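You operate a simulated robot arm through the tools that you are given. There is no shell and no other tool. Be economical: measure what you need, move in short steps, check, and stop when the job is done.

The job below is to be done with a simulated two-armed robot. You get a single attempt, and the scene is never put back.

## Task
Press the loom into its clips, tighten both ties, shut the duct's lid.

The check looks at the end state, three seconds after you hand in, the way a careful person would. Anything else that was tipped, shoved, dropped, spilled or broken makes it a failure. A push-on lid holds only when it is set on centred and level and pressed home; a screw cap is set on level and turned clockwise until tight.

## Robot
Two 6-joint arms with two-finger parallel grippers on one trunk, on a base that drives. Base frame: it is fixed to the floor where the robot stands at the start and does not move with it; the origin is under the middle of the robot, x ahead of it, y to its left, z up; the surface under the hand at the start is at about z = 85. Units: cm, degrees, N and s.
The left shoulder is at the start at [5, 17, 132.6], the right one opposite. Each reaches about 109.2 cm from its shoulder. Places, roughly: cable loom [80, -20, 100]; end of the cable loom [80, 10, 100]; grey lid of the duct [80, 0, 110]; groove of the cable duct [80, 0, 100]; middle of the cable loom [80, 0, 100]; white loom tie [70, 0, 100]; yellow loom tie [70, -10, 100]. Payload 1.57 kg a hand.
Tool frame (each hand has its own): the origin (TCP) lies between the finger pads and is the grasp point; the fingertips stand 3 cm ahead of it; z points along the fingers, y is the line along which they close. The gripper opens to 8 cm. The fingers are 1.7 cm wide and 1.2 cm thick; the gripper's body (4 by 8.2 cm) begins 8 cm behind the TCP.
Orientation is that of the tool frame in the base frame, as a unit quaternion [w, x, y, z]. With the fingers straight down and closing along the base's y, the tool's x points along the base's -x, its y along +y and its z along -z.

## Interface
- The arms move only by the tool servo_tool. It takes "left_rows", "right_rows" or both (then of equal length, played together; a hand with none holds still); each is one flat list of numbers, 7 for each row, row after row: the shift along the base's x, y, z in cm, then the turn, a rotation vector about the base's x, y, z in degrees, then the closure, from 0 (fully open) to 1 (shut). In form: [x, y, z, ax, ay, az, fingers, x, y, z, ax, ay, az, fingers, ...]. A call has 1 to 10 rows; each row shifts and turns the commanded pose from where the row before left it. A row lasts 0.2 s, in which the tool goes at most 5 cm and 8.6 degrees; a call with a longer step from one row to the next is refused whole, and so is a gripper value outside its range. Where a pose cannot be reached the arm comes as near as it can. A force on the tool above 90 N (or 10 N above the force at the start of the call, whichever is more), or a blocked arm, ends the call early, and 0.2 s more pass. The fingers move at their own pace (about 7.2 cm/s each) and stop on an object; they squeeze with about 26 N. The grip force told is the motor's: it shows also when the fingers shut on nothing. Time passes only in rows, and 0.2 s behind the last, so rows that do not move let the fingers close. It gives the time, the measured TCP pose, the force on the tool (base axes), the opening and the grip force at its end, in the units of the frame above (readings bear some noise), with the torque about the TCP (base axes, N m) and any sound that the robot's microphone picked up, and new pictures: "pictures" is both (left out), scene, wrist or none (wrist: the cameras of the hands that moved).
- Cameras (640 x 400 px; columns grow to the right, rows downward): "scene" is now at [4.25, 0.25, 189.92]; the picture's right is [0.01, -1.00, 0.00], its down [-0.71, -0.01, -0.71] and it looks along [0.71, 0.01, -0.71] (base axes); focal length 259 px, centre (320, 200). "left" rides on the left gripper at [7.2, 0.7, -12.2] in its tool frame; the picture's right is [-0.09, 1.00, 0.00], its down [-0.84, -0.08, -0.54] and it looks along [-0.54, -0.05, 0.84] (tool axes); focal length 238 px, centre (320, 200). "right" rides on the right gripper at [7.2, -0.7, -12.2] in its tool frame; the picture's right is [0.09, 1.00, 0.00], its down [-0.84, 0.08, -0.54] and it looks along [-0.54, 0.05, 0.84] (tool axes); focal length 238 px, centre (320, 200). There is no depth. A picture from a camera that has moved, and an enlarged one, comes with that camera's place and axes in the base frame and with its lens.
- raise_lower(by): slides the trunk up (or, below 0, down) by that many cm; the arms and the scene camera ride with it, the base frame stays. It gives what a move gives, with no picture.
- drive_base(legs): drives the robot by 1 to 6 legs, each [ahead, left, turn to the left] in cm, cm and degrees, along the robot's own axes; the way and the turn of a leg run together, so that a leg with both is an arc; at most 150 cm and 180 degrees a leg. The arms and the cameras ride along, it lands a little off, and it stops where it bumps. It gives what a move gives, and a new picture of the scene camera.
- head_to(pan, tilt): turns the head with the scene camera to pan (to the left, within 86 degrees either way) and tilt (down, from -29 to 69), counted from straight ahead of the robot. It gives what a move gives, and a new picture of the scene camera.
- zoom(camera, box): a new picture of the part [left, top, right, bottom] of that camera's present view, enlarged. It takes no simulated time.
- finish_job(): hands the job in; it is judged then, once.

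Go step by step. Nothing tells you exact positions but the pictures and the camera data: compare them with the known pose of the tool, close in by small moves and look again before you grip or let go. The budget is 120 turns and 260 pictures, counting those below and the enlarged ones. Unless the task says otherwise, let go and move clear before handing in, and close with one line.

The tools are called after "Emit:" by a JSON object that holds its "api" and its "payload". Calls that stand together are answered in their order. servo_tool: Moves the arms, as the interface text tells. Its arguments: {"type":"object","properties":{"left_rows":{"type":"array","items":{"type":"number"}},"right_rows":{"type":"array","items":{"type":"number"}},"pictures":{"type":"string","enum":["both","scene","wrist","none"]}},"required":[]} The other tools are called the same way: raise_lower (by) slides the trunk up or down; drive_base (legs) drives the base; head_to (pan, tilt) turns the head that bears the scene camera; zoom (camera, box) takes an enlarged picture of a part of a camera's view; finish_job () hands the job in.

At the start:

```text
clock: 0.0
left_ee_pos: [63.06, 17.46, 121.69]
left_orientation: [0.001, 0.001, 1.0, 0.0]
left_contact_force: [-0.2, -0.2, -0.1]
left_wrist_torque: [-0.04, 0.01, 0.01]
left_opening: 8.0
left_grasp_force: 0.0
right_ee_pos: [63.48, -39.57, 121.66]
right_orientation: [0.0, 0.0, 1.0, 0.001]
right_contact_force: [-0.3, -0.4, 0.3]
right_wrist_torque: [0.03, 0.0, -0.02]
right_opening: 7.98
right_grasp_force: 0.0
trunk travel left (down, up): [-94.2, 2.8]
robot x, y, heading: [-0.07, -0.11, -0.0]
head pan, tilt: [0.8, 45.1]
```

scene: 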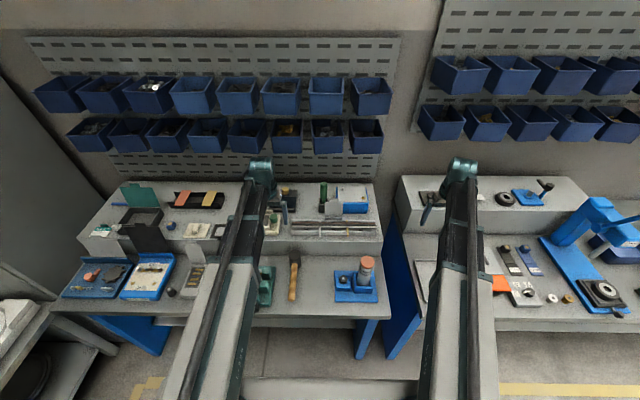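
right: 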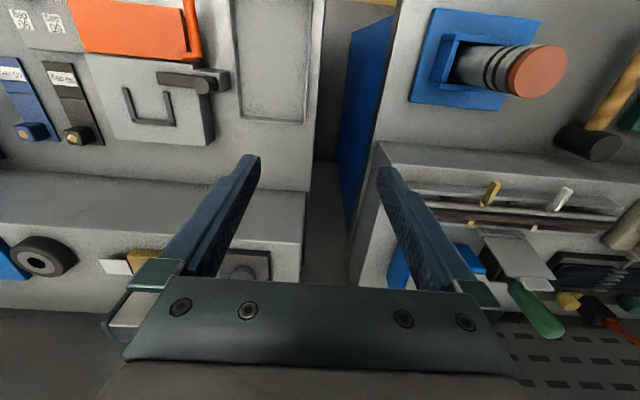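
left: 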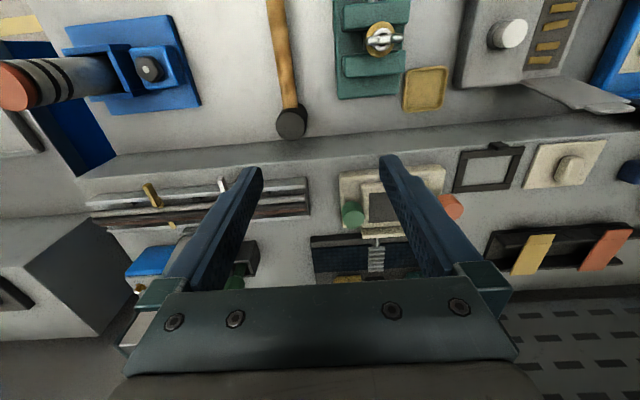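

I see a bench with a raised step; the duct with the loom seems to be the long strip near scene pixel (335,228). I'll zoom in on it with the scene and wrist cameras.

Emit:
{"api": "zoom", "payload": {"camera": "scene", "box": [260, 180, 400, 267]}}

Emit:
{"api": "zoom", "payload": {"camera": "left", "box": [60, 150, 340, 325]}}

Emit:
{"api": "zoom", "payload": {"camera": "right", "box": [370, 150, 640, 320]}}

```text
4.57 times, centred on (330, 224) of scene
camera zoom: at [4.25, 0.25, 189.92], right [0.01, -1.0, 0.0], down [-0.71, -0.01, -0.71], along [0.71, 0.01, -0.71], focal length 1186 px, centre (274, 93)
```

zoom: 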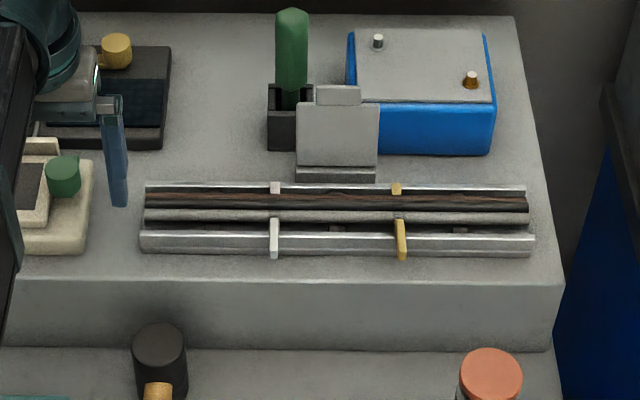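

```text
2.29 times, centred on (200, 238) of left
camera zoom: at [55.95, 18.23, 133.83], right [0.09, 1.0, 0.0], down [0.84, -0.08, 0.54], along [0.54, -0.05, -0.84], focal length 545 px, centre (594, 114)
```

zoom: 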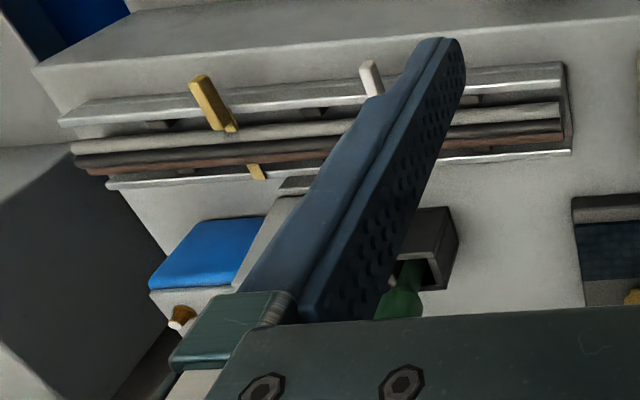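

```text
2.35 times, centred on (505, 235) of right
camera zoom: at [56.25, -40.32, 133.92], right [-0.09, 1.0, 0.0], down [0.84, 0.08, 0.54], along [0.54, 0.05, -0.84], focal length 561 px, centre (-115, 118)
```

zoom: 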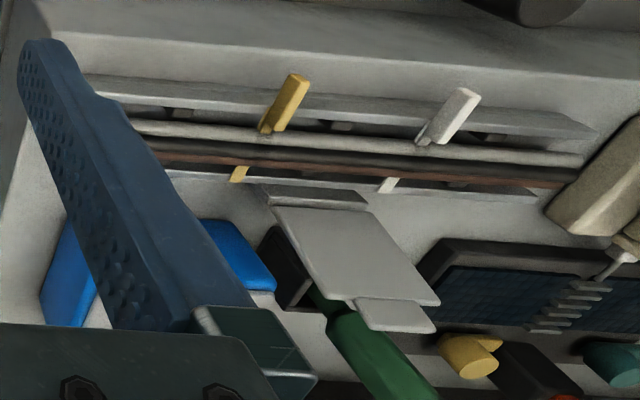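

The duct runs along y (about y=14 to −24), with the loom lying over its groove, a white and a yellow tie, and a hinged grey lid standing behind. I'll move the left hand out of the way and bring the right hand in for a closer view.

Emit:
{"api": "servo_tool", "payload": {"left_rows": [0, 3, 0, 0, 0, 0, 0, 0, 3, 0, 0, 0, 0, 0, 0, 3, 0, 0, 0, 0, 0, 0, 3, 0, 0, 0, 0, 0, 0, 3, 0, 0, 0, 0, 0, 0, 0, 0, 0, 0, 0, 0, 0, 0, 0, 0, 0, 0, 0], "right_rows": [-1, 4.5, 0, 0, 0, 0, 0, -1, 4.5, 0, 0, 0, 0, 0, -1, 4.5, 0, 0, 0, 0, 0, -1, 4.5, 0, 0, 0, 0, 0, -1, 4.5, 0, 0, 0, 0, 0, -1, 4.5, 0, 0, 0, 0, 0, -1, 4.5, 0, 0, 0, 0, 0]}}

```text
clock: 1.6
left_ee_pos: [63.06, 32.9, 121.6]
left_orientation: [0.0, 0.001, 1.0, 0.0]
left_contact_force: [0.2, -0.4, -0.7]
left_wrist_torque: [0.01, 0.02, 0.0]
left_opening: 7.99
left_grasp_force: 0.0
left hand out of reach, approached as far as the arm can: row 5
right_ee_pos: [56.57, -7.81, 121.79]
right_orientation: [-0.001, -0.001, 1.0, 0.0]
right_contact_force: [-0.2, -0.3, 0.5]
right_wrist_torque: [0.0, 0.0, 0.02]
right_opening: 7.99
right_grasp_force: 0.1
right hand out of reach, approached as far as the arm can: row 6
trunk travel left (down, up): [-94.2, 2.8]
robot x, y, heading: [0.08, -0.06, -0.2]
head pan, tilt: [0.8, 45.1]
camera scene: at [4.22, 0.4, 189.92], right [0.01, -1.0, 0.0], down [-0.71, -0.01, -0.71], along [0.71, 0.01, -0.71], focal length 259 px, centre (320, 200)
camera right: at [49.37, -8.59, 133.93], right [-0.09, 1.0, 0.0], down [0.84, 0.08, 0.54], along [0.54, 0.05, -0.84], focal length 238 px, centre (320, 200)
camera left: at [55.81, 33.58, 133.81], right [0.09, 1.0, 0.0], down [0.84, -0.08, 0.54], along [0.54, -0.05, -0.84], focal length 238 px, centre (320, 200)
```

scene: 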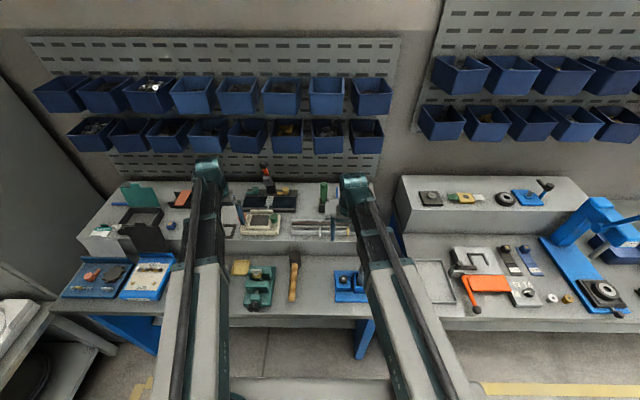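
right: 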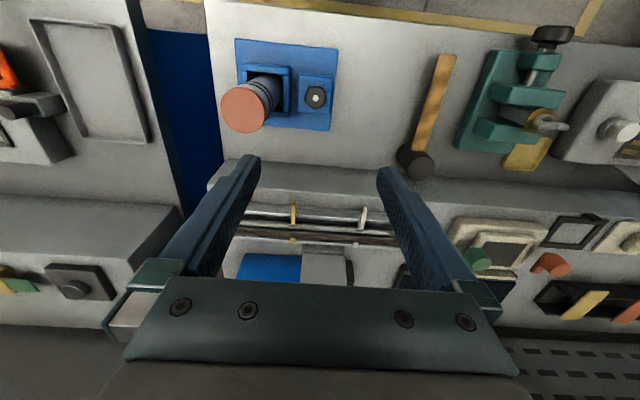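
left: 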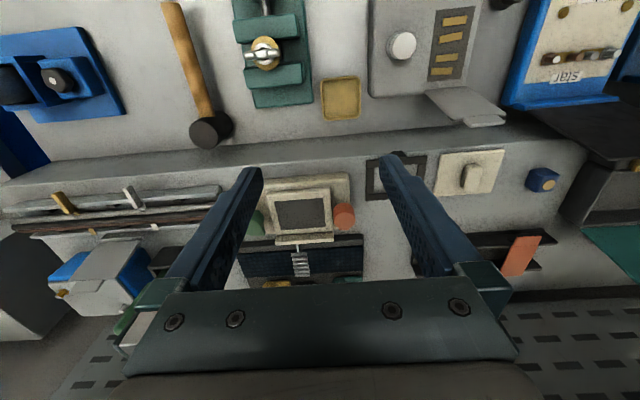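

I'll zoom in on the duct from both wrist cameras to triangulate it.

Emit:
{"api": "zoom", "payload": {"camera": "right", "box": [220, 180, 420, 305]}}

Emit:
{"api": "zoom", "payload": {"camera": "left", "box": [0, 170, 240, 320]}}

Emit:
{"api": "zoom", "payload": {"camera": "scene", "box": [280, 170, 400, 245]}}

```text
3.20 times, centred on (320, 242) of right
camera zoom: at [49.37, -8.59, 133.93], right [-0.09, 1.0, 0.0], down [0.84, 0.08, 0.54], along [0.54, 0.05, -0.84], focal length 763 px, centre (320, 64)
```

zoom: 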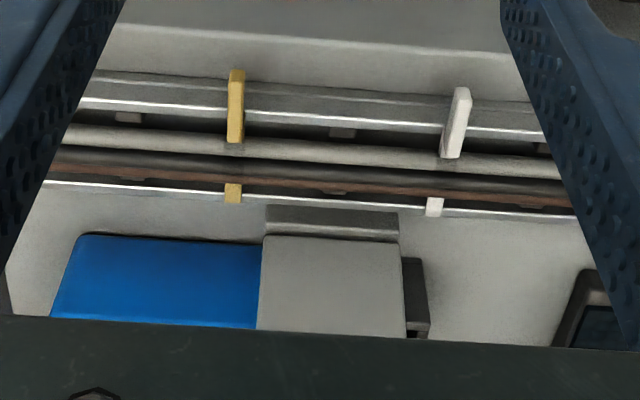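

```text
2.67 times, centred on (120, 245) of left
camera zoom: at [55.81, 33.58, 133.81], right [0.09, 1.0, 0.0], down [0.84, -0.08, 0.54], along [0.54, -0.05, -0.84], focal length 636 px, centre (853, 80)
```

zoom: 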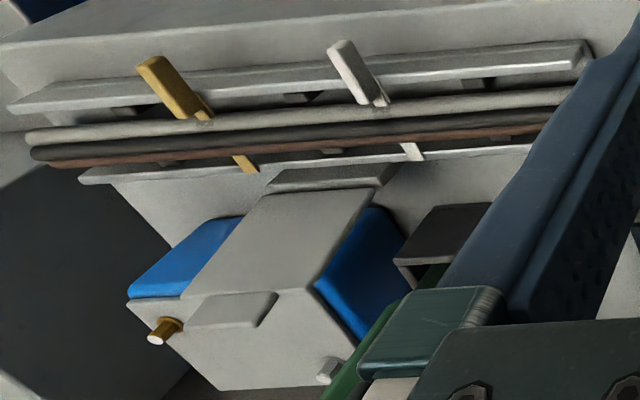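

```text
5.33 times, centred on (340, 208) of scene
camera zoom: at [4.22, 0.4, 189.92], right [0.01, -1.0, 0.0], down [-0.71, -0.01, -0.71], along [0.71, 0.01, -0.71], focal length 1384 px, centre (213, 160)
```

zoom: 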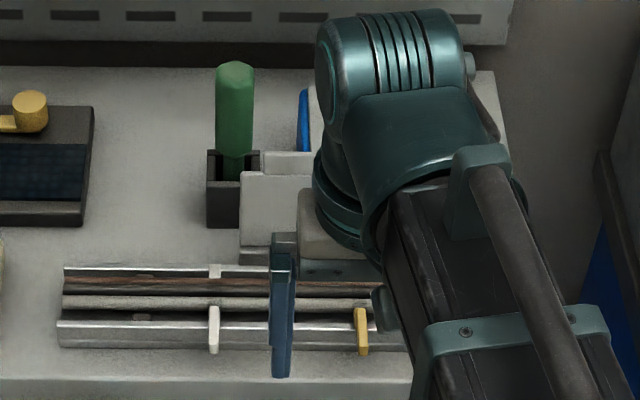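

The ties' loose ends reach over the front wall at (71.6, −10.9, 101), and the groove lies roughly x 75.6–81.5. I'll pitch the right hand forward for a more horizontal view of the section.

Emit:
{"api": "servo_tool", "payload": {"right_rows": [0, 0.5, -1, 0, -7.5, 0, 0, 0, 0.5, -1, 0, -7.5, 0, 0, 0, 0.5, -1, 0, -7.5, 0, 0, 0, 0.5, -1, 0, -7.5, 0, 0, 0, 0.5, -1, 0, -5, 0, 0], "pictures": "wrist"}}

Emit:
{"api": "zoom", "payload": {"camera": "right", "box": [220, 100, 420, 225]}}

```text
clock: 2.8
left_ee_pos: [63.09, 32.73, 121.63]
left_orientation: [0.0, 0.001, 1.0, 0.0]
left_contact_force: [-0.6, 0.0, 0.6]
left_wrist_torque: [0.0, 0.01, -0.02]
left_opening: 7.98
left_grasp_force: 0.0
right_ee_pos: [56.68, -5.3, 125.58]
right_orientation: [0.3, 0.0, 0.954, 0.001]
right_contact_force: [0.9, -0.4, -0.3]
right_wrist_torque: [0.05, 0.0, -0.01]
right_opening: 7.98
right_grasp_force: 0.0
right hand out of reach, approached as far as the arm can: row 1, 2, 3, 4, 5
trunk travel left (down, up): [-94.2, 2.8]
robot x, y, heading: [-0.07, 0.01, -0.1]
head pan, tilt: [0.8, 45.1]
camera right: at [43.83, -6.03, 131.57], right [-0.07, 1.0, -0.05], down [0.38, 0.08, 0.92], along [0.92, 0.05, -0.38], focal length 238 px, centre (320, 200)
```

right: 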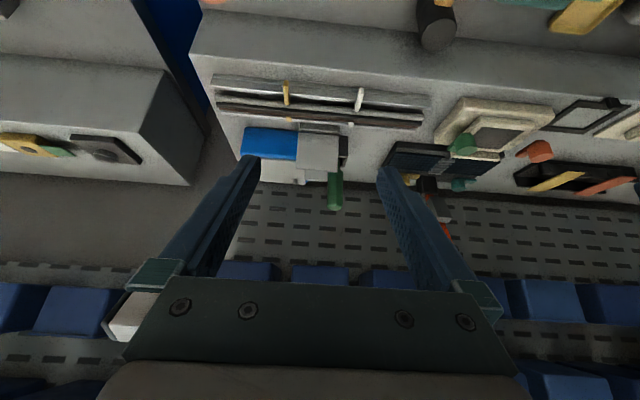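

```text
3.20 times, centred on (320, 162) of right
camera zoom: at [43.83, -6.03, 131.57], right [-0.07, 1.0, -0.05], down [0.38, 0.08, 0.92], along [0.92, 0.05, -0.38], focal length 763 px, centre (320, 320)
```

zoom: 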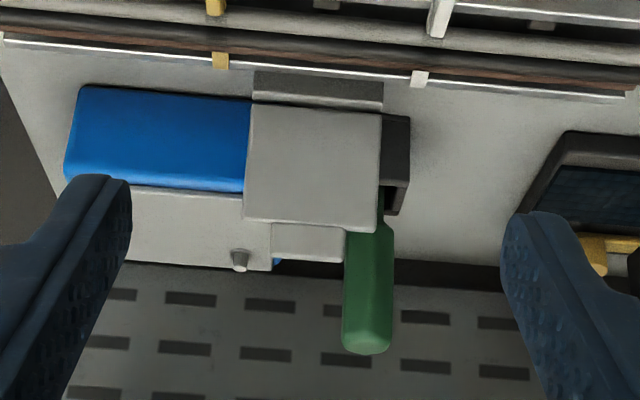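

The pitched arm can't fold lower here. I'll undo the pitch and take the right hand to the free gap right of the duct, then yaw it to look along the duct's section.

Emit:
{"api": "servo_tool", "payload": {"right_rows": [2, -4.5, -0.5, 0, 7.5, 0, 0, 2, -4.5, -0.5, 0, 7.5, 0, 0, 2, -4.5, 0, 0, 7.5, 0, 0, 2, -4.5, 0, 0, 7.5, 0, 0, 2, -4.5, 0, 0, 5, 0, 0, 2, -4, 0, 0, 0, 8, 0, 2, -4, 0, 0, 0, 8, 0, 1, 0, 0, 0, 0, 8, 0, 1, 0, 0, 0, 0, 8, 0, 1, 0, 0, 0, 0, 8, 0], "pictures": "none"}}

Emit:
{"api": "servo_tool", "payload": {"right_rows": [0, 0, 0, 0, 0, 8, 0, 0, 0, 0, 0, 0, 8, 0, 0, 0, -1, 0, 0, 8, 0, 0, 0, -1, 0, 0, 8, 0, 0, 0, -1, 0, 0, 8, 0, 0, 0, -1, 0, 0, 8, 0, 0, 0, -1, 0, 0, 2, 0, 0, 0, -1, 8, 0, 0, 0, 0, 0, -1, 8, 0, 0, 0, 0, 0, -1, 8, 0, 0, 0], "pictures": "both"}}

```text
clock: 5.0
left_ee_pos: [63.01, 32.73, 121.71]
left_orientation: [0.001, -0.001, 1.0, 0.0]
left_contact_force: [0.1, -0.3, 0.8]
left_wrist_torque: [-0.01, -0.01, 0.0]
left_opening: 8.01
left_grasp_force: 0.0
right_ee_pos: [74.1, -36.03, 121.64]
right_orientation: [0.0, -0.342, 0.94, 0.0]
right_contact_force: [-0.7, -0.6, -0.6]
right_wrist_torque: [-0.01, 0.0, -0.02]
right_opening: 7.98
right_grasp_force: 0.0
right hand out of reach, approached as far as the arm can: row 1, 2, 3, 4
trunk travel left (down, up): [-94.2, 2.8]
robot x, y, heading: [0.18, 0.03, 0.1]
head pan, tilt: [0.8, 45.1]
```

```text
clock: 7.2
left_ee_pos: [63.07, 32.79, 121.69]
left_orientation: [-0.001, 0.0, 1.0, 0.0]
left_contact_force: [0.0, 0.7, -0.5]
left_wrist_torque: [0.0, -0.01, 0.0]
left_opening: 8.02
left_grasp_force: 0.0
right_ee_pos: [73.69, -36.11, 123.46]
right_orientation: [-0.147, 0.693, -0.691, -0.148]
right_contact_force: [0.7, 0.0, 0.5]
right_wrist_torque: [0.02, 0.02, 0.04]
right_opening: 8.0
right_grasp_force: 0.0
right hand out of reach, approached as far as the arm can: row 3, 4, 5, 6, 7, 8, 9, 10
trunk travel left (down, up): [-94.2, 2.8]
robot x, y, heading: [-0.01, -0.53, 0.4]
head pan, tilt: [0.8, 45.1]
camera scene: at [4.26, 0.17, 189.92], right [0.01, -1.0, 0.0], down [-0.71, -0.01, -0.71], along [0.71, 0.01, -0.71], focal length 259 px, centre (320, 200)
camera right: at [74.51, -47.58, 131.81], right [-1.0, -0.08, -0.04], down [-0.08, 0.54, 0.84], along [-0.05, 0.84, -0.55], focal length 238 px, centre (320, 200)
```

scene: 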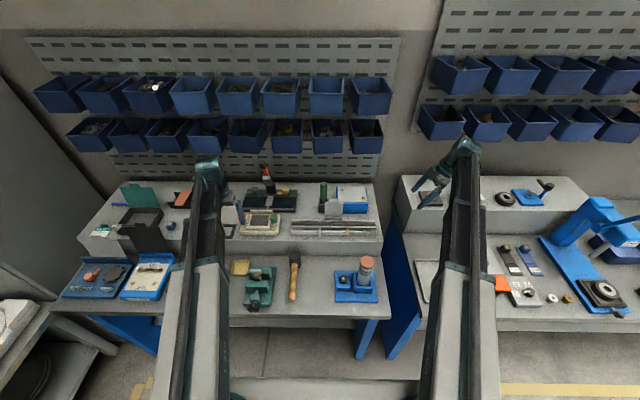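
right: 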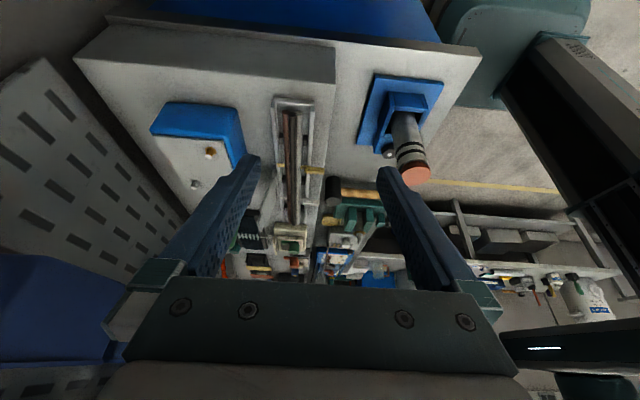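

Emit:
{"api": "zoom", "payload": {"camera": "right", "box": [240, 85, 360, 160]}}

Emit:
{"api": "zoom", "payload": {"camera": "right", "box": [220, 130, 380, 230]}}

Emit:
{"api": "zoom", "payload": {"camera": "scene", "box": [285, 180, 389, 245]}}

```text
5.33 times, centred on (300, 122) of right
camera zoom: at [74.51, -47.58, 131.81], right [-1.0, -0.08, -0.04], down [-0.08, 0.54, 0.84], along [-0.05, 0.84, -0.55], focal length 1271 px, centre (427, 613)
```

zoom: 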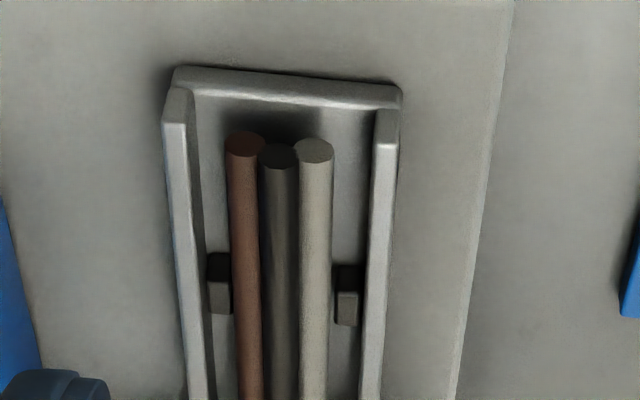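

```text
4.00 times, centred on (300, 180) of right
camera zoom: at [74.51, -47.58, 131.81], right [-1.0, -0.08, -0.04], down [-0.08, 0.54, 0.84], along [-0.05, 0.84, -0.55], focal length 953 px, centre (400, 280)
```

zoom: 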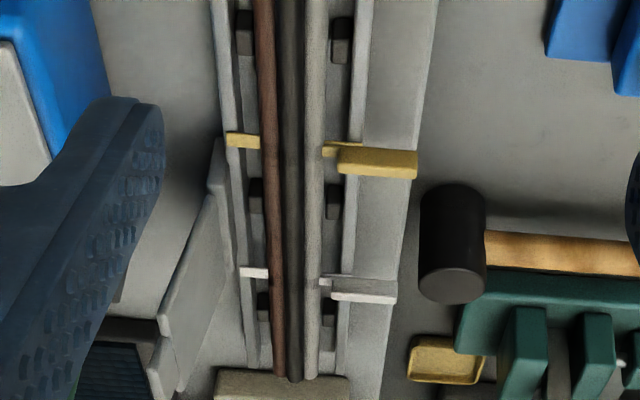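

```text
6.15 times, centred on (337, 212) of scene
camera zoom: at [4.26, 0.17, 189.92], right [0.01, -1.0, 0.0], down [-0.71, -0.01, -0.71], along [0.71, 0.01, -0.71], focal length 1597 px, centre (215, 123)
```

zoom: 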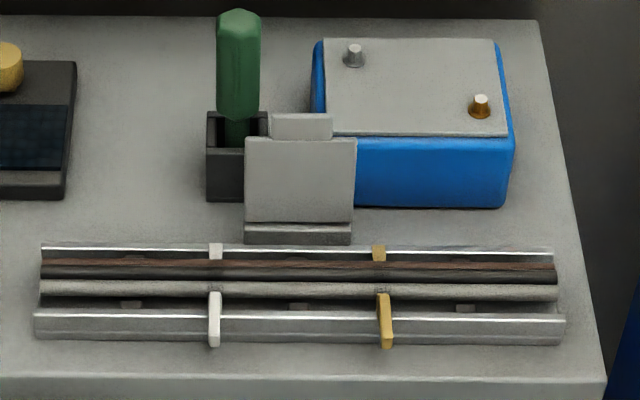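

The section is clear now: U-channel centred at x≈78 (outer 74.6–81.4), three clip pairs at y≈7, −5, −17, ties at y≈1.2 and −10.9, cables with tops near z≈100.5. I'll level the right hand, shut its fingers, and move above the clip at y≈−17 (fingers closing along x).

Emit:
{"api": "servo_tool", "payload": {"right_rows": [1, 0, 0, -8, 0, 0, 1, 1, 0, 0, -8, 0, 0, 1, 1, 2.5, 0, -8, 0, 0, 1, 1, 4, 0, 0, 0, 0, 1, 0.3, 4, 0, 0, 0, 0, 1, 0, 4, 0, 0, 0, 0, 1, 0, 4.4, 0, 0, 0, 0, 1, 0, 0, -4, 0, 0, 0, 1, 0, 0, -3, 0, 0, 0, 1], "pictures": "both"}}

```text
clock: 9.2
left_ee_pos: [62.98, 32.75, 121.59]
left_orientation: [0.0, 0.001, 1.0, 0.0]
left_contact_force: [0.0, -0.3, -0.5]
left_wrist_torque: [-0.02, 0.0, -0.02]
left_opening: 7.99
left_grasp_force: 0.0
right_ee_pos: [78.18, -16.8, 121.58]
right_orientation: [0.0, -0.707, 0.708, 0.001]
right_contact_force: [0.0, 0.8, -0.1]
right_wrist_torque: [0.0, 0.01, 0.01]
right_opening: 0.0
right_grasp_force: 21.4
right hand out of reach, approached as far as the arm can: row 1, 2, 7, 8, 9
trunk travel left (down, up): [-94.2, 2.8]
robot x, y, heading: [0.42, 0.24, 0.0]
head pan, tilt: [0.8, 45.1]
camera scene: at [4.26, 0.32, 189.92], right [0.01, -1.0, 0.0], down [-0.71, -0.01, -0.71], along [0.71, 0.01, -0.71], focal length 259 px, centre (320, 200)
camera right: at [78.87, -24.04, 133.92], right [-1.0, -0.09, 0.0], down [-0.08, 0.84, 0.54], along [-0.05, 0.54, -0.84], focal length 238 px, centre (320, 200)
```

scene: 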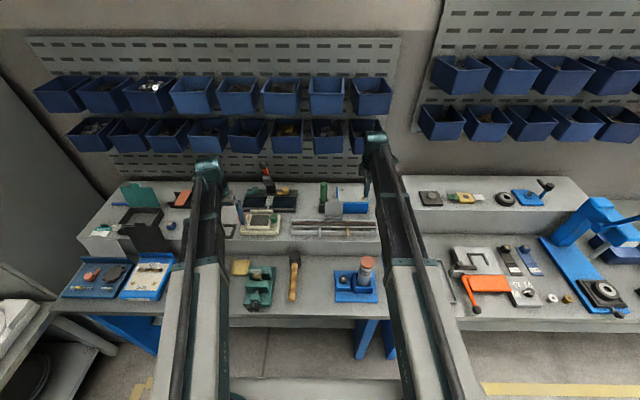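
right: 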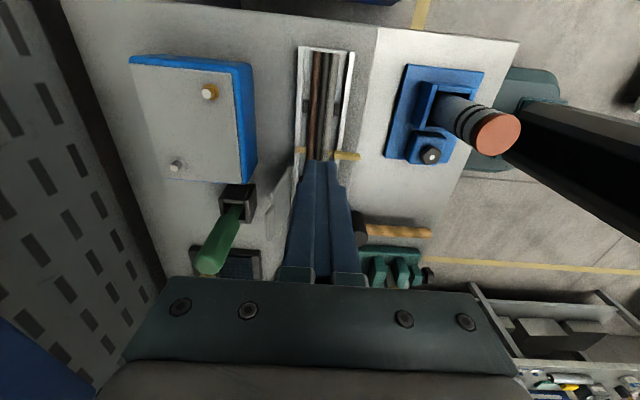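

The hands can't go below about z=121.6 at this trunk height, so I'll raise both hands in advance and lower the trunk by 20 cm.

Emit:
{"api": "servo_tool", "payload": {"left_rows": [0, 0, 4, 0, 0, 0, 0, 0, 0, 4, 0, 0, 0, 0, 0, 0, 4, 0, 0, 0, 0, 0, 0, 4, 0, 0, 0, 0, 0, 0, 4, 0, 0, 0, 0], "right_rows": [0, 0, 4, 0, 0, 0, 1, 0, 0, 4, 0, 0, 0, 1, 0, 0, 3, 0, 0, 0, 1, 0, 0, 0, 0, 0, 0, 1, 0, 0, 0, 0, 0, 0, 1], "pictures": "none"}}

Emit:
{"api": "raise_lower", "payload": {"by": -10}}

Emit:
{"api": "raise_lower", "payload": {"by": -10}}

Emit:
{"api": "servo_tool", "payload": {"right_rows": [0, 0, -0.5, 0, 0, 0, 1]}}

```text
clock: 10.4
left_ee_pos: [63.04, 32.72, 121.71]
left_orientation: [0.0, 0.0, 1.0, 0.0]
left_contact_force: [0.1, -0.5, -0.1]
left_wrist_torque: [0.05, 0.01, -0.02]
left_opening: 8.0
left_grasp_force: 0.0
left hand out of reach, approached as far as the arm can: row 1, 2, 3, 4, 5
right_ee_pos: [78.17, -16.95, 121.64]
right_orientation: [0.0, -0.707, 0.708, 0.0]
right_contact_force: [-1.0, -0.8, 0.6]
right_wrist_torque: [0.03, -0.02, 0.04]
right_opening: 0.02
right_grasp_force: 21.5
right hand out of reach, approached as far as the arm can: row 1, 2, 3
trunk travel left (down, up): [-94.2, 2.8]
robot x, y, heading: [-0.35, -0.15, 0.2]
head pan, tilt: [0.8, 45.1]
```

```text
clock: 11.7
left_ee_pos: [62.98, 32.84, 111.59]
left_orientation: [0.001, 0.0, 1.0, 0.0]
left_contact_force: [-0.2, 0.2, -0.2]
left_wrist_torque: [0.03, 0.0, 0.03]
left_opening: 8.02
left_grasp_force: 0.0
right_ee_pos: [78.17, -16.91, 111.58]
right_orientation: [0.0, -0.707, 0.707, 0.0]
right_contact_force: [0.3, -0.5, 0.6]
right_wrist_torque: [0.0, 0.0, 0.02]
right_opening: 0.02
right_grasp_force: 21.3
trunk travel left (down, up): [-84.2, 12.8]
robot x, y, heading: [0.16, 0.12, 0.3]
head pan, tilt: [0.8, 45.1]
```

```text
clock: 12.9
left_ee_pos: [62.6, 33.03, 102.65]
left_orientation: [0.002, 0.0, 1.0, -0.001]
left_contact_force: [-0.5, -0.6, 0.4]
left_wrist_torque: [-0.03, 0.03, -0.01]
left_opening: 8.02
left_grasp_force: 0.1
right_ee_pos: [78.26, -16.91, 102.66]
right_orientation: [0.005, -0.707, 0.707, -0.007]
right_contact_force: [-5.5, 0.8, 70.4]
right_wrist_torque: [0.23, 0.42, 0.05]
right_opening: 0.0
right_grasp_force: 21.3
trunk travel left (down, up): [-74.7, 22.3]
robot x, y, heading: [-0.09, -0.11, -0.1]
head pan, tilt: [0.8, 45.1]
stopped: the force on the tool passed its limit at 117 N (the readings are from after the stop); the commanded pose is now the measured one
```

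```text
clock: 13.3
left_ee_pos: [62.55, 32.91, 102.59]
left_orientation: [0.002, 0.0, 1.0, 0.0]
left_contact_force: [0.0, 1.0, 0.2]
left_wrist_torque: [0.0, -0.01, -0.04]
left_opening: 8.0
left_grasp_force: 0.1
right_ee_pos: [78.13, -16.93, 102.81]
right_orientation: [-0.005, 0.707, -0.707, 0.007]
right_contact_force: [-4.0, 2.9, 77.2]
right_wrist_torque: [0.25, 0.47, 0.03]
right_opening: 0.0
right_grasp_force: 21.1
right hand out of reach, approached as far as the arm can: row 1
trunk travel left (down, up): [-74.7, 22.3]
robot x, y, heading: [-0.04, -0.41, -0.2]
head pan, tilt: [0.8, 45.1]
camera scene: at [3.33, 0.47, 170.57], right [0.01, -1.0, 0.0], down [-0.7, -0.01, -0.71], along [0.71, 0.01, -0.7], focal length 259 px, centre (320, 200)
camera right: at [78.6, -24.08, 115.07], right [-1.0, -0.09, -0.02], down [-0.09, 0.84, 0.54], along [-0.03, 0.54, -0.84], focal length 238 px, centre (320, 200)
```

scene: 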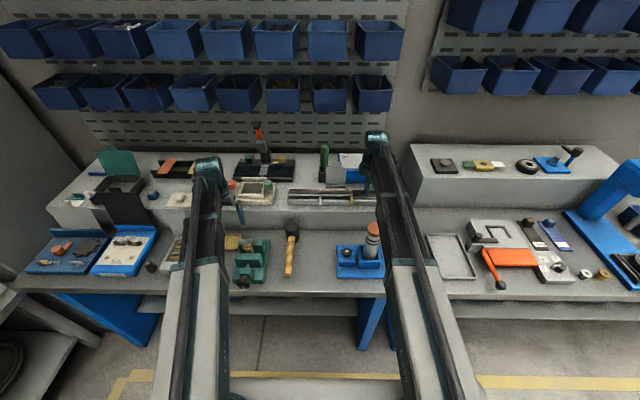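
right: 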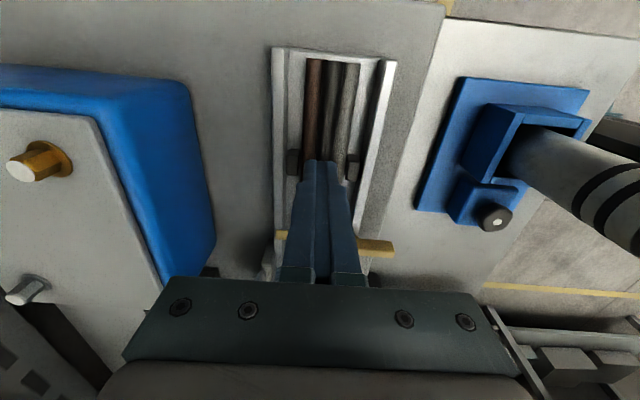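

The arm turns out to be planar: height only changes with the trunk, both hands together. The right fingers are already pressing the loom at y≈−17 with about 77 N; I'll raise a bit and look at the effect.

Emit:
{"api": "raise_lower", "payload": {"by": 8}}

Emit:
{"api": "zoom", "payload": {"camera": "right", "box": [230, 20, 430, 145]}}

Emit:
{"api": "zoom", "payload": {"camera": "scene", "box": [270, 150, 390, 225]}}

```text
clock: 14.5
left_ee_pos: [63.09, 32.65, 110.21]
left_orientation: [0.0, 0.0, 1.0, 0.0]
left_contact_force: [0.0, 0.8, -0.1]
left_wrist_torque: [0.01, 0.04, 0.01]
left_opening: 8.01
left_grasp_force: 0.1
right_ee_pos: [78.75, -17.06, 110.28]
right_orientation: [0.004, -0.707, 0.707, -0.004]
right_contact_force: [0.2, 0.3, 1.0]
right_wrist_torque: [-0.02, -0.02, 0.0]
right_opening: 0.0
right_grasp_force: 21.1
trunk travel left (down, up): [-82.7, 14.3]
robot x, y, heading: [0.07, -0.0, -0.1]
head pan, tilt: [0.8, 45.1]
```

```text
3.20 times, centred on (330, 82) of right
camera zoom: at [79.29, -24.22, 122.49], right [-1.0, -0.09, -0.01], down [-0.08, 0.84, 0.54], along [-0.04, 0.54, -0.84], focal length 763 px, centre (288, 576)
```

zoom: 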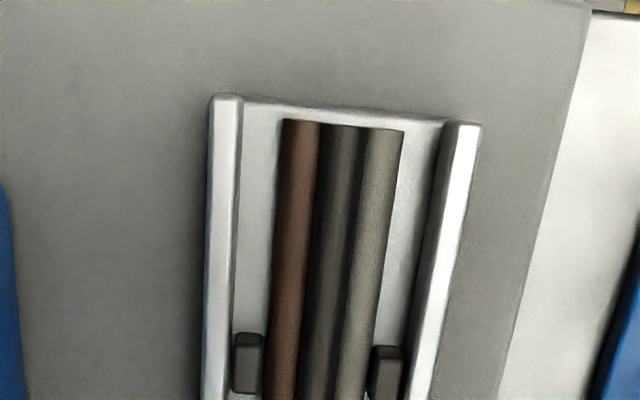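

```text
5.33 times, centred on (330, 188) of scene
camera zoom: at [4.34, 0.26, 178.49], right [0.01, -1.0, 0.0], down [-0.71, -0.01, -0.71], along [0.71, 0.01, -0.71], focal length 1384 px, centre (267, 267)
```

zoom: 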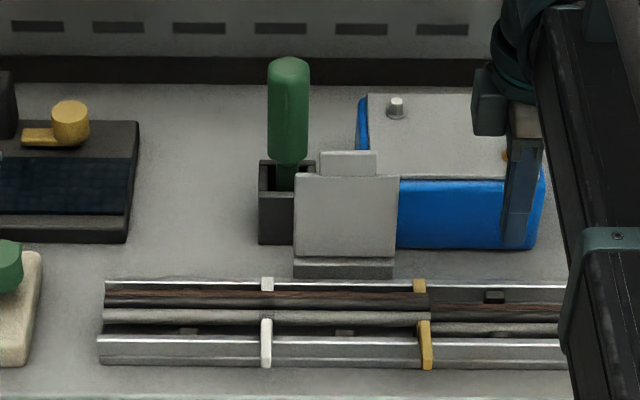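

The right segment of the loom dropped into its clip. Next I'll press the middle segment at y≈−4.8.

Emit:
{"api": "servo_tool", "payload": {"right_rows": [-0.2, 4, 0, 0, 0, 0, 1, -0.2, 4, 0, 0, 0, 0, 1, -0.2, 4.2, 0, 0, 0, 0, 1, 0, 0, 0, 0, 0, 0, 1], "pictures": "wrist"}}

Emit:
{"api": "raise_lower", "payload": {"by": -7}}

```text
clock: 15.5
left_ee_pos: [63.0, 32.71, 110.14]
left_orientation: [0.0, 0.0, 1.0, 0.0]
left_contact_force: [-0.5, -1.0, -0.7]
left_wrist_torque: [0.02, 0.01, 0.0]
left_opening: 7.99
left_grasp_force: 0.2
right_ee_pos: [78.31, -4.86, 110.25]
right_orientation: [-0.004, 0.708, -0.706, 0.005]
right_contact_force: [0.5, 0.2, 0.1]
right_wrist_torque: [0.0, -0.01, 0.04]
right_opening: 0.01
right_grasp_force: 21.7
trunk travel left (down, up): [-82.7, 14.3]
robot x, y, heading: [0.22, 0.13, 0.1]
head pan, tilt: [0.8, 45.1]
camera right: at [78.81, -12.18, 122.51], right [-1.0, -0.09, -0.01], down [-0.08, 0.84, 0.54], along [-0.04, 0.54, -0.84], focal length 238 px, centre (320, 200)
```

right: 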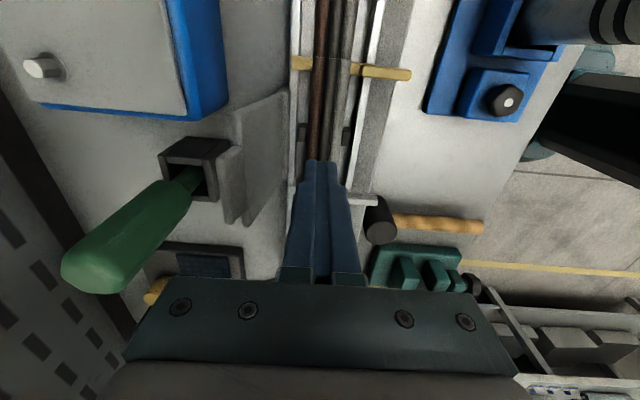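

```text
clock: 16.6
left_ee_pos: [63.13, 32.79, 103.26]
left_orientation: [0.0, 0.0, 1.0, 0.0]
left_contact_force: [-0.5, -0.4, -0.3]
left_wrist_torque: [0.01, -0.01, -0.02]
left_opening: 8.0
left_grasp_force: 0.1
right_ee_pos: [78.2, -4.84, 103.19]
right_orientation: [0.004, -0.707, 0.707, -0.005]
right_contact_force: [-0.8, 0.5, 0.6]
right_wrist_torque: [0.0, 0.02, 0.04]
right_opening: 0.0
right_grasp_force: 20.7
trunk travel left (down, up): [-75.7, 21.3]
robot x, y, heading: [-0.25, -0.22, -0.2]
head pan, tilt: [0.8, 45.1]
```

Emit:
{"api": "raise_lower", "payload": {"by": -0.5}}

Emit:
{"api": "raise_lower", "payload": {"by": -0.5}}

```text
clock: 17.1
left_ee_pos: [62.95, 32.76, 102.87]
left_orientation: [0.001, 0.0, 1.0, 0.0]
left_contact_force: [0.1, -0.5, -0.2]
left_wrist_torque: [0.01, -0.03, -0.01]
left_opening: 8.01
left_grasp_force: 0.1
right_ee_pos: [78.23, -4.88, 102.76]
right_orientation: [0.004, -0.707, 0.708, -0.005]
right_contact_force: [4.0, 0.2, 14.2]
right_wrist_torque: [0.02, -0.01, -0.07]
right_opening: 0.01
right_grasp_force: 21.6
trunk travel left (down, up): [-75.2, 21.8]
robot x, y, heading: [0.04, 0.07, -0.1]
head pan, tilt: [0.8, 45.1]
```

```text
clock: 17.6
left_ee_pos: [62.7, 32.84, 102.72]
left_orientation: [0.002, 0.0, 1.0, -0.001]
left_contact_force: [-0.7, -0.6, 0.4]
left_wrist_torque: [-0.02, -0.03, 0.01]
left_opening: 7.99
left_grasp_force: 0.1
right_ee_pos: [78.16, -4.86, 102.84]
right_orientation: [0.007, -0.706, 0.708, -0.009]
right_contact_force: [-2.1, -0.3, 56.8]
right_wrist_torque: [0.11, 0.39, 0.05]
right_opening: 0.0
right_grasp_force: 21.9
trunk travel left (down, up): [-74.9, 22.1]
robot x, y, heading: [0.05, 0.22, 0.0]
head pan, tilt: [0.8, 45.1]
stopped: the force on the tool passed its limit at 93 N (the readings are from after the stop); the commanded pose is now the measured one
```

Emit:
{"api": "raise_lower", "payload": {"by": 6}}

Emit:
{"api": "zoom", "payload": {"camera": "right", "box": [240, 0, 440, 125]}}

Emit:
{"api": "zoom", "payload": {"camera": "scene", "box": [270, 150, 390, 225]}}

```text
clock: 18.6
left_ee_pos: [63.11, 32.82, 108.3]
left_orientation: [0.0, 0.0, 1.0, 0.0]
left_contact_force: [0.6, -0.8, -0.6]
left_wrist_torque: [-0.01, 0.01, -0.02]
left_opening: 8.01
left_grasp_force: 0.2
right_ee_pos: [78.65, -4.97, 108.34]
right_orientation: [0.007, -0.707, 0.707, -0.007]
right_contact_force: [0.9, 0.6, 0.1]
right_wrist_torque: [0.01, 0.03, 0.03]
right_opening: 0.0
right_grasp_force: 21.2
trunk travel left (down, up): [-80.9, 16.1]
robot x, y, heading: [-0.17, 0.05, -0.1]
head pan, tilt: [0.8, 45.1]
```

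```text
3.20 times, centred on (340, 62) of right
camera zoom: at [79.15, -12.2, 120.65], right [-1.0, -0.09, -0.02], down [-0.09, 0.84, 0.54], along [-0.03, 0.54, -0.84], focal length 763 px, centre (256, 640)
```

zoom: 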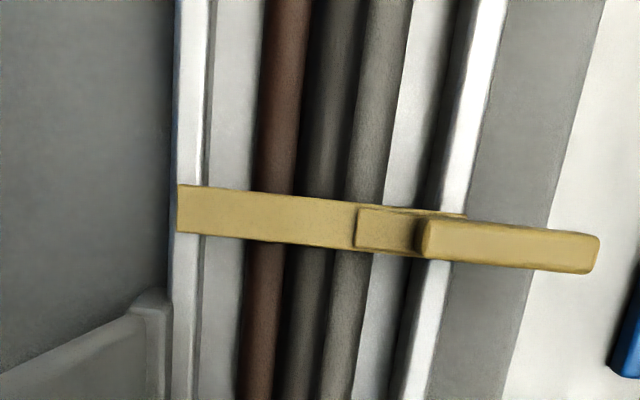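

```text
5.33 times, centred on (330, 188) of scene
camera zoom: at [4.37, 0.26, 176.65], right [0.01, -1.0, 0.0], down [-0.71, -0.01, -0.71], along [0.71, 0.01, -0.71], focal length 1384 px, centre (267, 267)
```

zoom: 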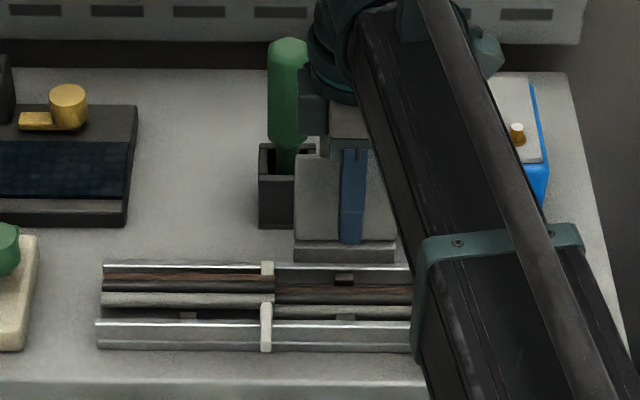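

The middle segment is seated as well. Now the left segment at y≈7.

Emit:
{"api": "servo_tool", "payload": {"right_rows": [-0.2, 4, 0, 0, 0, 0, 1, -0.2, 4, 0, 0, 0, 0, 1, -0.1, 4, 0, 0, 0, 0, 1, 0, 0, 0, 0, 0, 0, 1], "pictures": "wrist"}}

Emit:
{"api": "raise_lower", "payload": {"by": -5}}

Emit:
{"api": "raise_lower", "payload": {"by": -1.0}}

```text
clock: 19.6
left_ee_pos: [63.11, 32.84, 108.38]
left_orientation: [-0.001, 0.001, 1.0, 0.0]
left_contact_force: [-1.1, 0.9, 0.4]
left_wrist_torque: [0.0, -0.01, 0.01]
left_opening: 8.0
left_grasp_force: 0.0
right_ee_pos: [77.97, 6.9, 108.3]
right_orientation: [0.006, -0.707, 0.707, -0.007]
right_contact_force: [-1.0, -0.2, 0.1]
right_wrist_torque: [0.05, 0.02, -0.02]
right_opening: 0.0
right_grasp_force: 21.8
trunk travel left (down, up): [-80.9, 16.1]
robot x, y, heading: [0.25, 0.05, -0.0]
head pan, tilt: [0.8, 45.1]
camera right: at [78.25, -0.27, 120.68], right [-1.0, -0.09, -0.02], down [-0.09, 0.84, 0.54], along [-0.03, 0.54, -0.84], focal length 238 px, centre (320, 200)
```

right: 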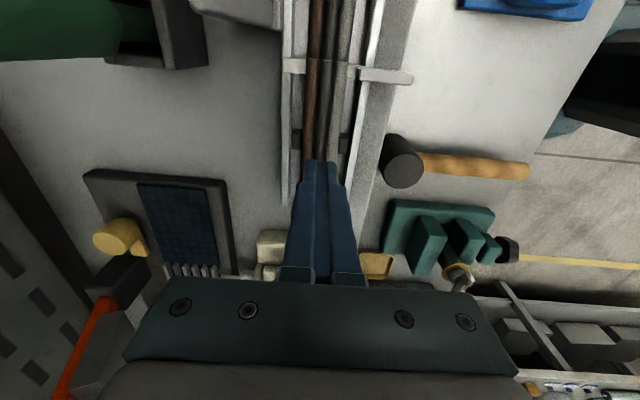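

```text
clock: 20.5
left_ee_pos: [63.09, 32.87, 103.4]
left_orientation: [0.0, 0.0, 1.0, 0.0]
left_contact_force: [0.4, -0.3, -0.4]
left_wrist_torque: [0.01, 0.01, 0.0]
left_opening: 8.01
left_grasp_force: 0.0
right_ee_pos: [77.79, 7.14, 103.38]
right_orientation: [-0.007, 0.707, -0.707, 0.008]
right_contact_force: [0.2, 0.4, -0.4]
right_wrist_torque: [0.04, -0.02, 0.0]
right_opening: 0.0
right_grasp_force: 21.2
trunk travel left (down, up): [-75.9, 21.1]
robot x, y, heading: [0.21, -0.12, 0.2]
head pan, tilt: [0.8, 45.1]
```

```text
clock: 21.1
left_ee_pos: [62.79, 32.85, 102.73]
left_orientation: [0.002, 0.0, 1.0, 0.0]
left_contact_force: [-0.1, 0.1, -0.9]
left_wrist_torque: [0.01, 0.0, 0.01]
left_opening: 7.99
left_grasp_force: 0.1
right_ee_pos: [77.89, 7.04, 102.79]
right_orientation: [0.009, -0.706, 0.708, -0.01]
right_contact_force: [19.9, 2.1, 70.6]
right_wrist_torque: [0.14, -0.23, 0.11]
right_opening: 0.01
right_grasp_force: 21.4
trunk travel left (down, up): [-74.9, 22.1]
robot x, y, heading: [0.33, 0.27, -0.1]
head pan, tilt: [0.8, 45.1]
```

Emit:
{"api": "raise_lower", "payload": {"by": 10}}

Emit:
{"api": "servo_tool", "payload": {"right_rows": [-2, -4.5, 0, 0, 0, 0, 1, -2, -4.5, 0, 0, 0, 0, 1, 0, -4.5, 0, 0, 0, 0, 1, 0, -4.5, 0, 0, 0, 0, 1, 0, -4.5, 0, 0, 0, 0, 1, 0, -4.5, 0, 0, 0, 0, 1, 0, -4.5, 0, 0, 0, 0, 1, 0, -4.5, 0, 0, 0, 0, 1, 0, -3, 0, 0, 0, 0, 1], "pictures": "scene"}}

Emit:
{"api": "zoom", "payload": {"camera": "scene", "box": [270, 150, 390, 225]}}

Emit:
{"api": "zoom", "payload": {"camera": "right", "box": [220, 80, 380, 180]}}

```text
clock: 22.4
left_ee_pos: [63.17, 32.73, 112.38]
left_orientation: [0.001, -0.001, 1.0, -0.001]
left_contact_force: [-0.4, -0.5, 0.1]
left_wrist_torque: [-0.02, -0.03, -0.03]
left_opening: 8.03
left_grasp_force: 0.2
right_ee_pos: [77.85, 6.91, 112.36]
right_orientation: [0.006, -0.707, 0.707, -0.008]
right_contact_force: [0.1, -0.2, 0.2]
right_wrist_torque: [0.01, 0.02, 0.01]
right_opening: 0.0
right_grasp_force: 21.3
trunk travel left (down, up): [-84.9, 12.1]
robot x, y, heading: [-0.0, 0.02, 0.0]
head pan, tilt: [0.8, 45.1]
```

```text
clock: 24.4
left_ee_pos: [62.98, 32.71, 112.42]
left_orientation: [-0.001, 0.0, 1.0, 0.0]
left_contact_force: [1.2, -0.2, -0.5]
left_wrist_torque: [0.0, 0.01, -0.02]
left_opening: 8.01
left_grasp_force: 0.1
right_ee_pos: [73.92, -32.01, 112.33]
right_orientation: [-0.007, 0.707, -0.707, 0.008]
right_contact_force: [-0.9, 1.0, -0.3]
right_wrist_torque: [0.01, 0.01, 0.01]
right_opening: 0.0
right_grasp_force: 21.3
trunk travel left (down, up): [-84.9, 12.1]
robot x, y, heading: [0.25, -0.04, 0.1]
head pan, tilt: [0.8, 45.1]
camera scene: at [4.32, 0.21, 180.65], right [0.01, -1.0, 0.0], down [-0.71, -0.01, -0.71], along [0.71, 0.01, -0.71], focal length 259 px, centre (320, 200)
```

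scene: 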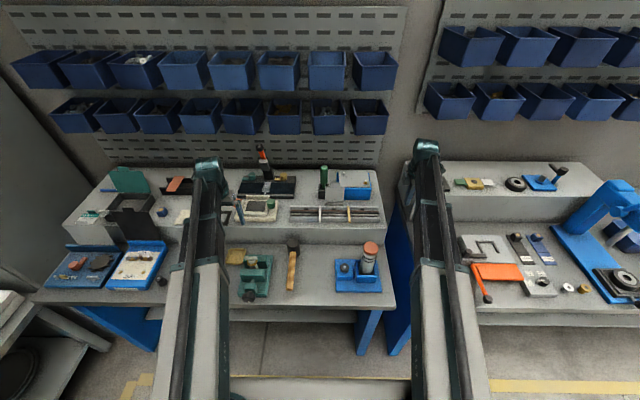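

```text
5.33 times, centred on (330, 188) of scene
camera zoom: at [4.32, 0.21, 180.65], right [0.01, -1.0, 0.0], down [-0.71, -0.01, -0.71], along [0.71, 0.01, -0.71], focal length 1384 px, centre (267, 267)
```

zoom: 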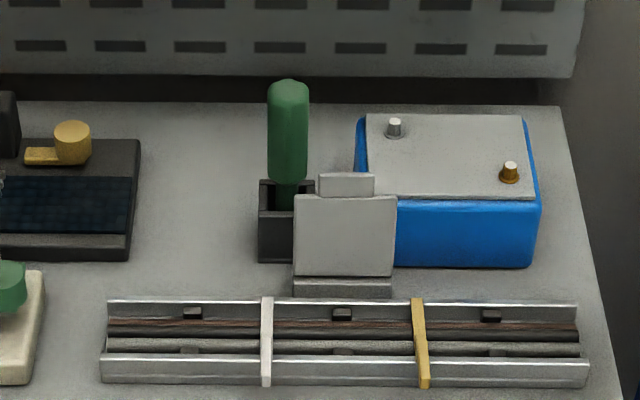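

```text
4.00 times, centred on (300, 130) of right
camera zoom: at [74.26, -39.18, 124.66], right [-1.0, -0.09, -0.02], down [-0.09, 0.84, 0.54], along [-0.03, 0.54, -0.84], focal length 953 px, centre (400, 480)
```

zoom: 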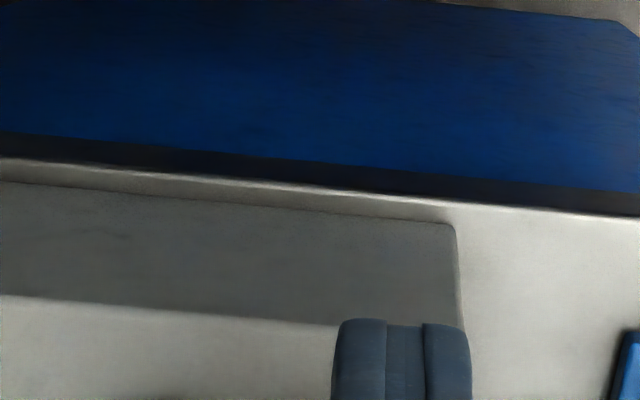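

All three loom segments are seated below the straps. Next I'll use the left hand (fingers closing along y) to take the yellow tie's tab, reaching from x≈71.5 to 75.7 at y≈−11, z≈101.

Emit:
{"api": "servo_tool", "payload": {"left_rows": [0.9, -4.4, 0, 0, 0, 0, 0.5, 1, -4.4, 0, 0, 0, 0, 0.5, 1, -4.4, 0, 0, 0, 0, 0.5, 1, -4.4, 0, 0, 0, 0, 0.5, 1, -4.4, 0, 0, 0, 0, 0.5, 1, -4.4, 0, 0, 0, 0, 0.5, 1, -4.4, 0, 0, 0, 0, 0.5, 1, -4.4, 0, 0, 0, 0, 0.5, 1, -4.4, 0, 0, 0, 0, 0.5, 1, -4.1, 0, 0, 0, 0, 0.5]}}

Emit:
{"api": "zoom", "payload": {"camera": "left", "box": [220, 120, 420, 245]}}

```text
clock: 26.6
left_ee_pos: [73.06, -11.23, 112.29]
left_orientation: [-0.001, 0.0, 1.0, 0.001]
left_contact_force: [0.5, -0.2, -0.5]
left_wrist_torque: [0.0, 0.0, -0.03]
left_opening: 3.98
left_grasp_force: 0.1
left hand out of reach, approached as far as the arm can: row 6
right_ee_pos: [73.82, -31.96, 112.37]
right_orientation: [-0.006, 0.707, -0.707, 0.007]
right_contact_force: [0.4, 0.4, 0.5]
right_wrist_torque: [0.06, 0.01, -0.01]
right_opening: 0.01
right_grasp_force: 21.4
trunk travel left (down, up): [-84.9, 12.1]
robot x, y, heading: [0.27, -0.01, -0.1]
head pan, tilt: [0.8, 45.1]
camera scene: at [4.35, 0.16, 180.65], right [0.01, -1.0, 0.0], down [-0.71, -0.01, -0.71], along [0.71, 0.01, -0.71], focal length 259 px, centre (320, 200)
camera left: at [65.98, -10.56, 124.54], right [0.09, 1.0, 0.0], down [0.84, -0.08, 0.54], along [0.54, -0.05, -0.84], focal length 238 px, centre (320, 200)
```

scene: 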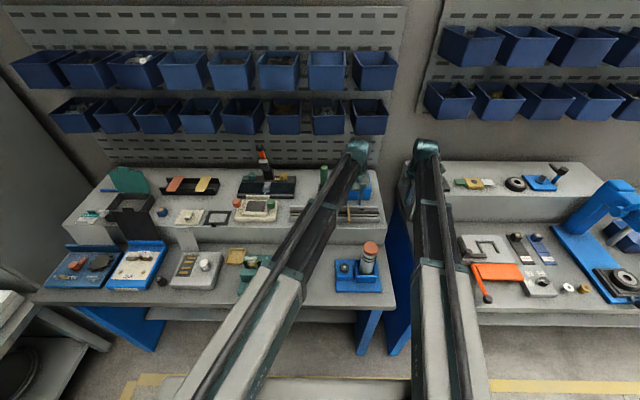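
left: 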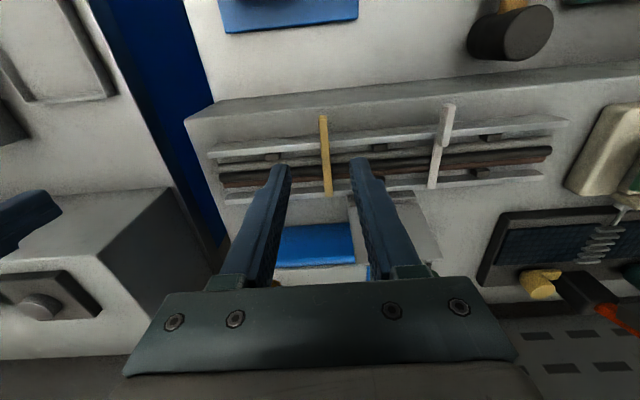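

```text
3.20 times, centred on (320, 182) of left
camera zoom: at [65.98, -10.56, 124.54], right [0.09, 1.0, 0.0], down [0.84, -0.08, 0.54], along [0.54, -0.05, -0.84], focal length 763 px, centre (320, 256)
```

zoom: 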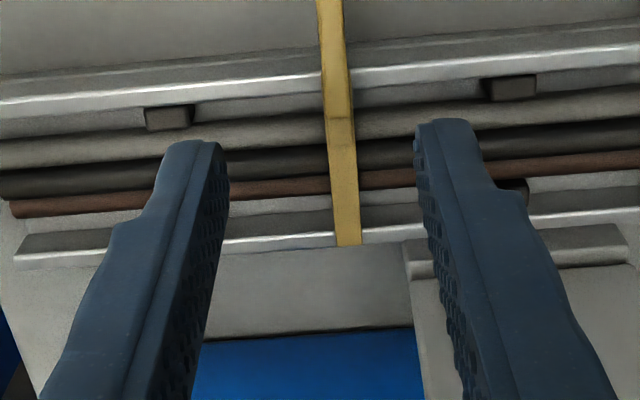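

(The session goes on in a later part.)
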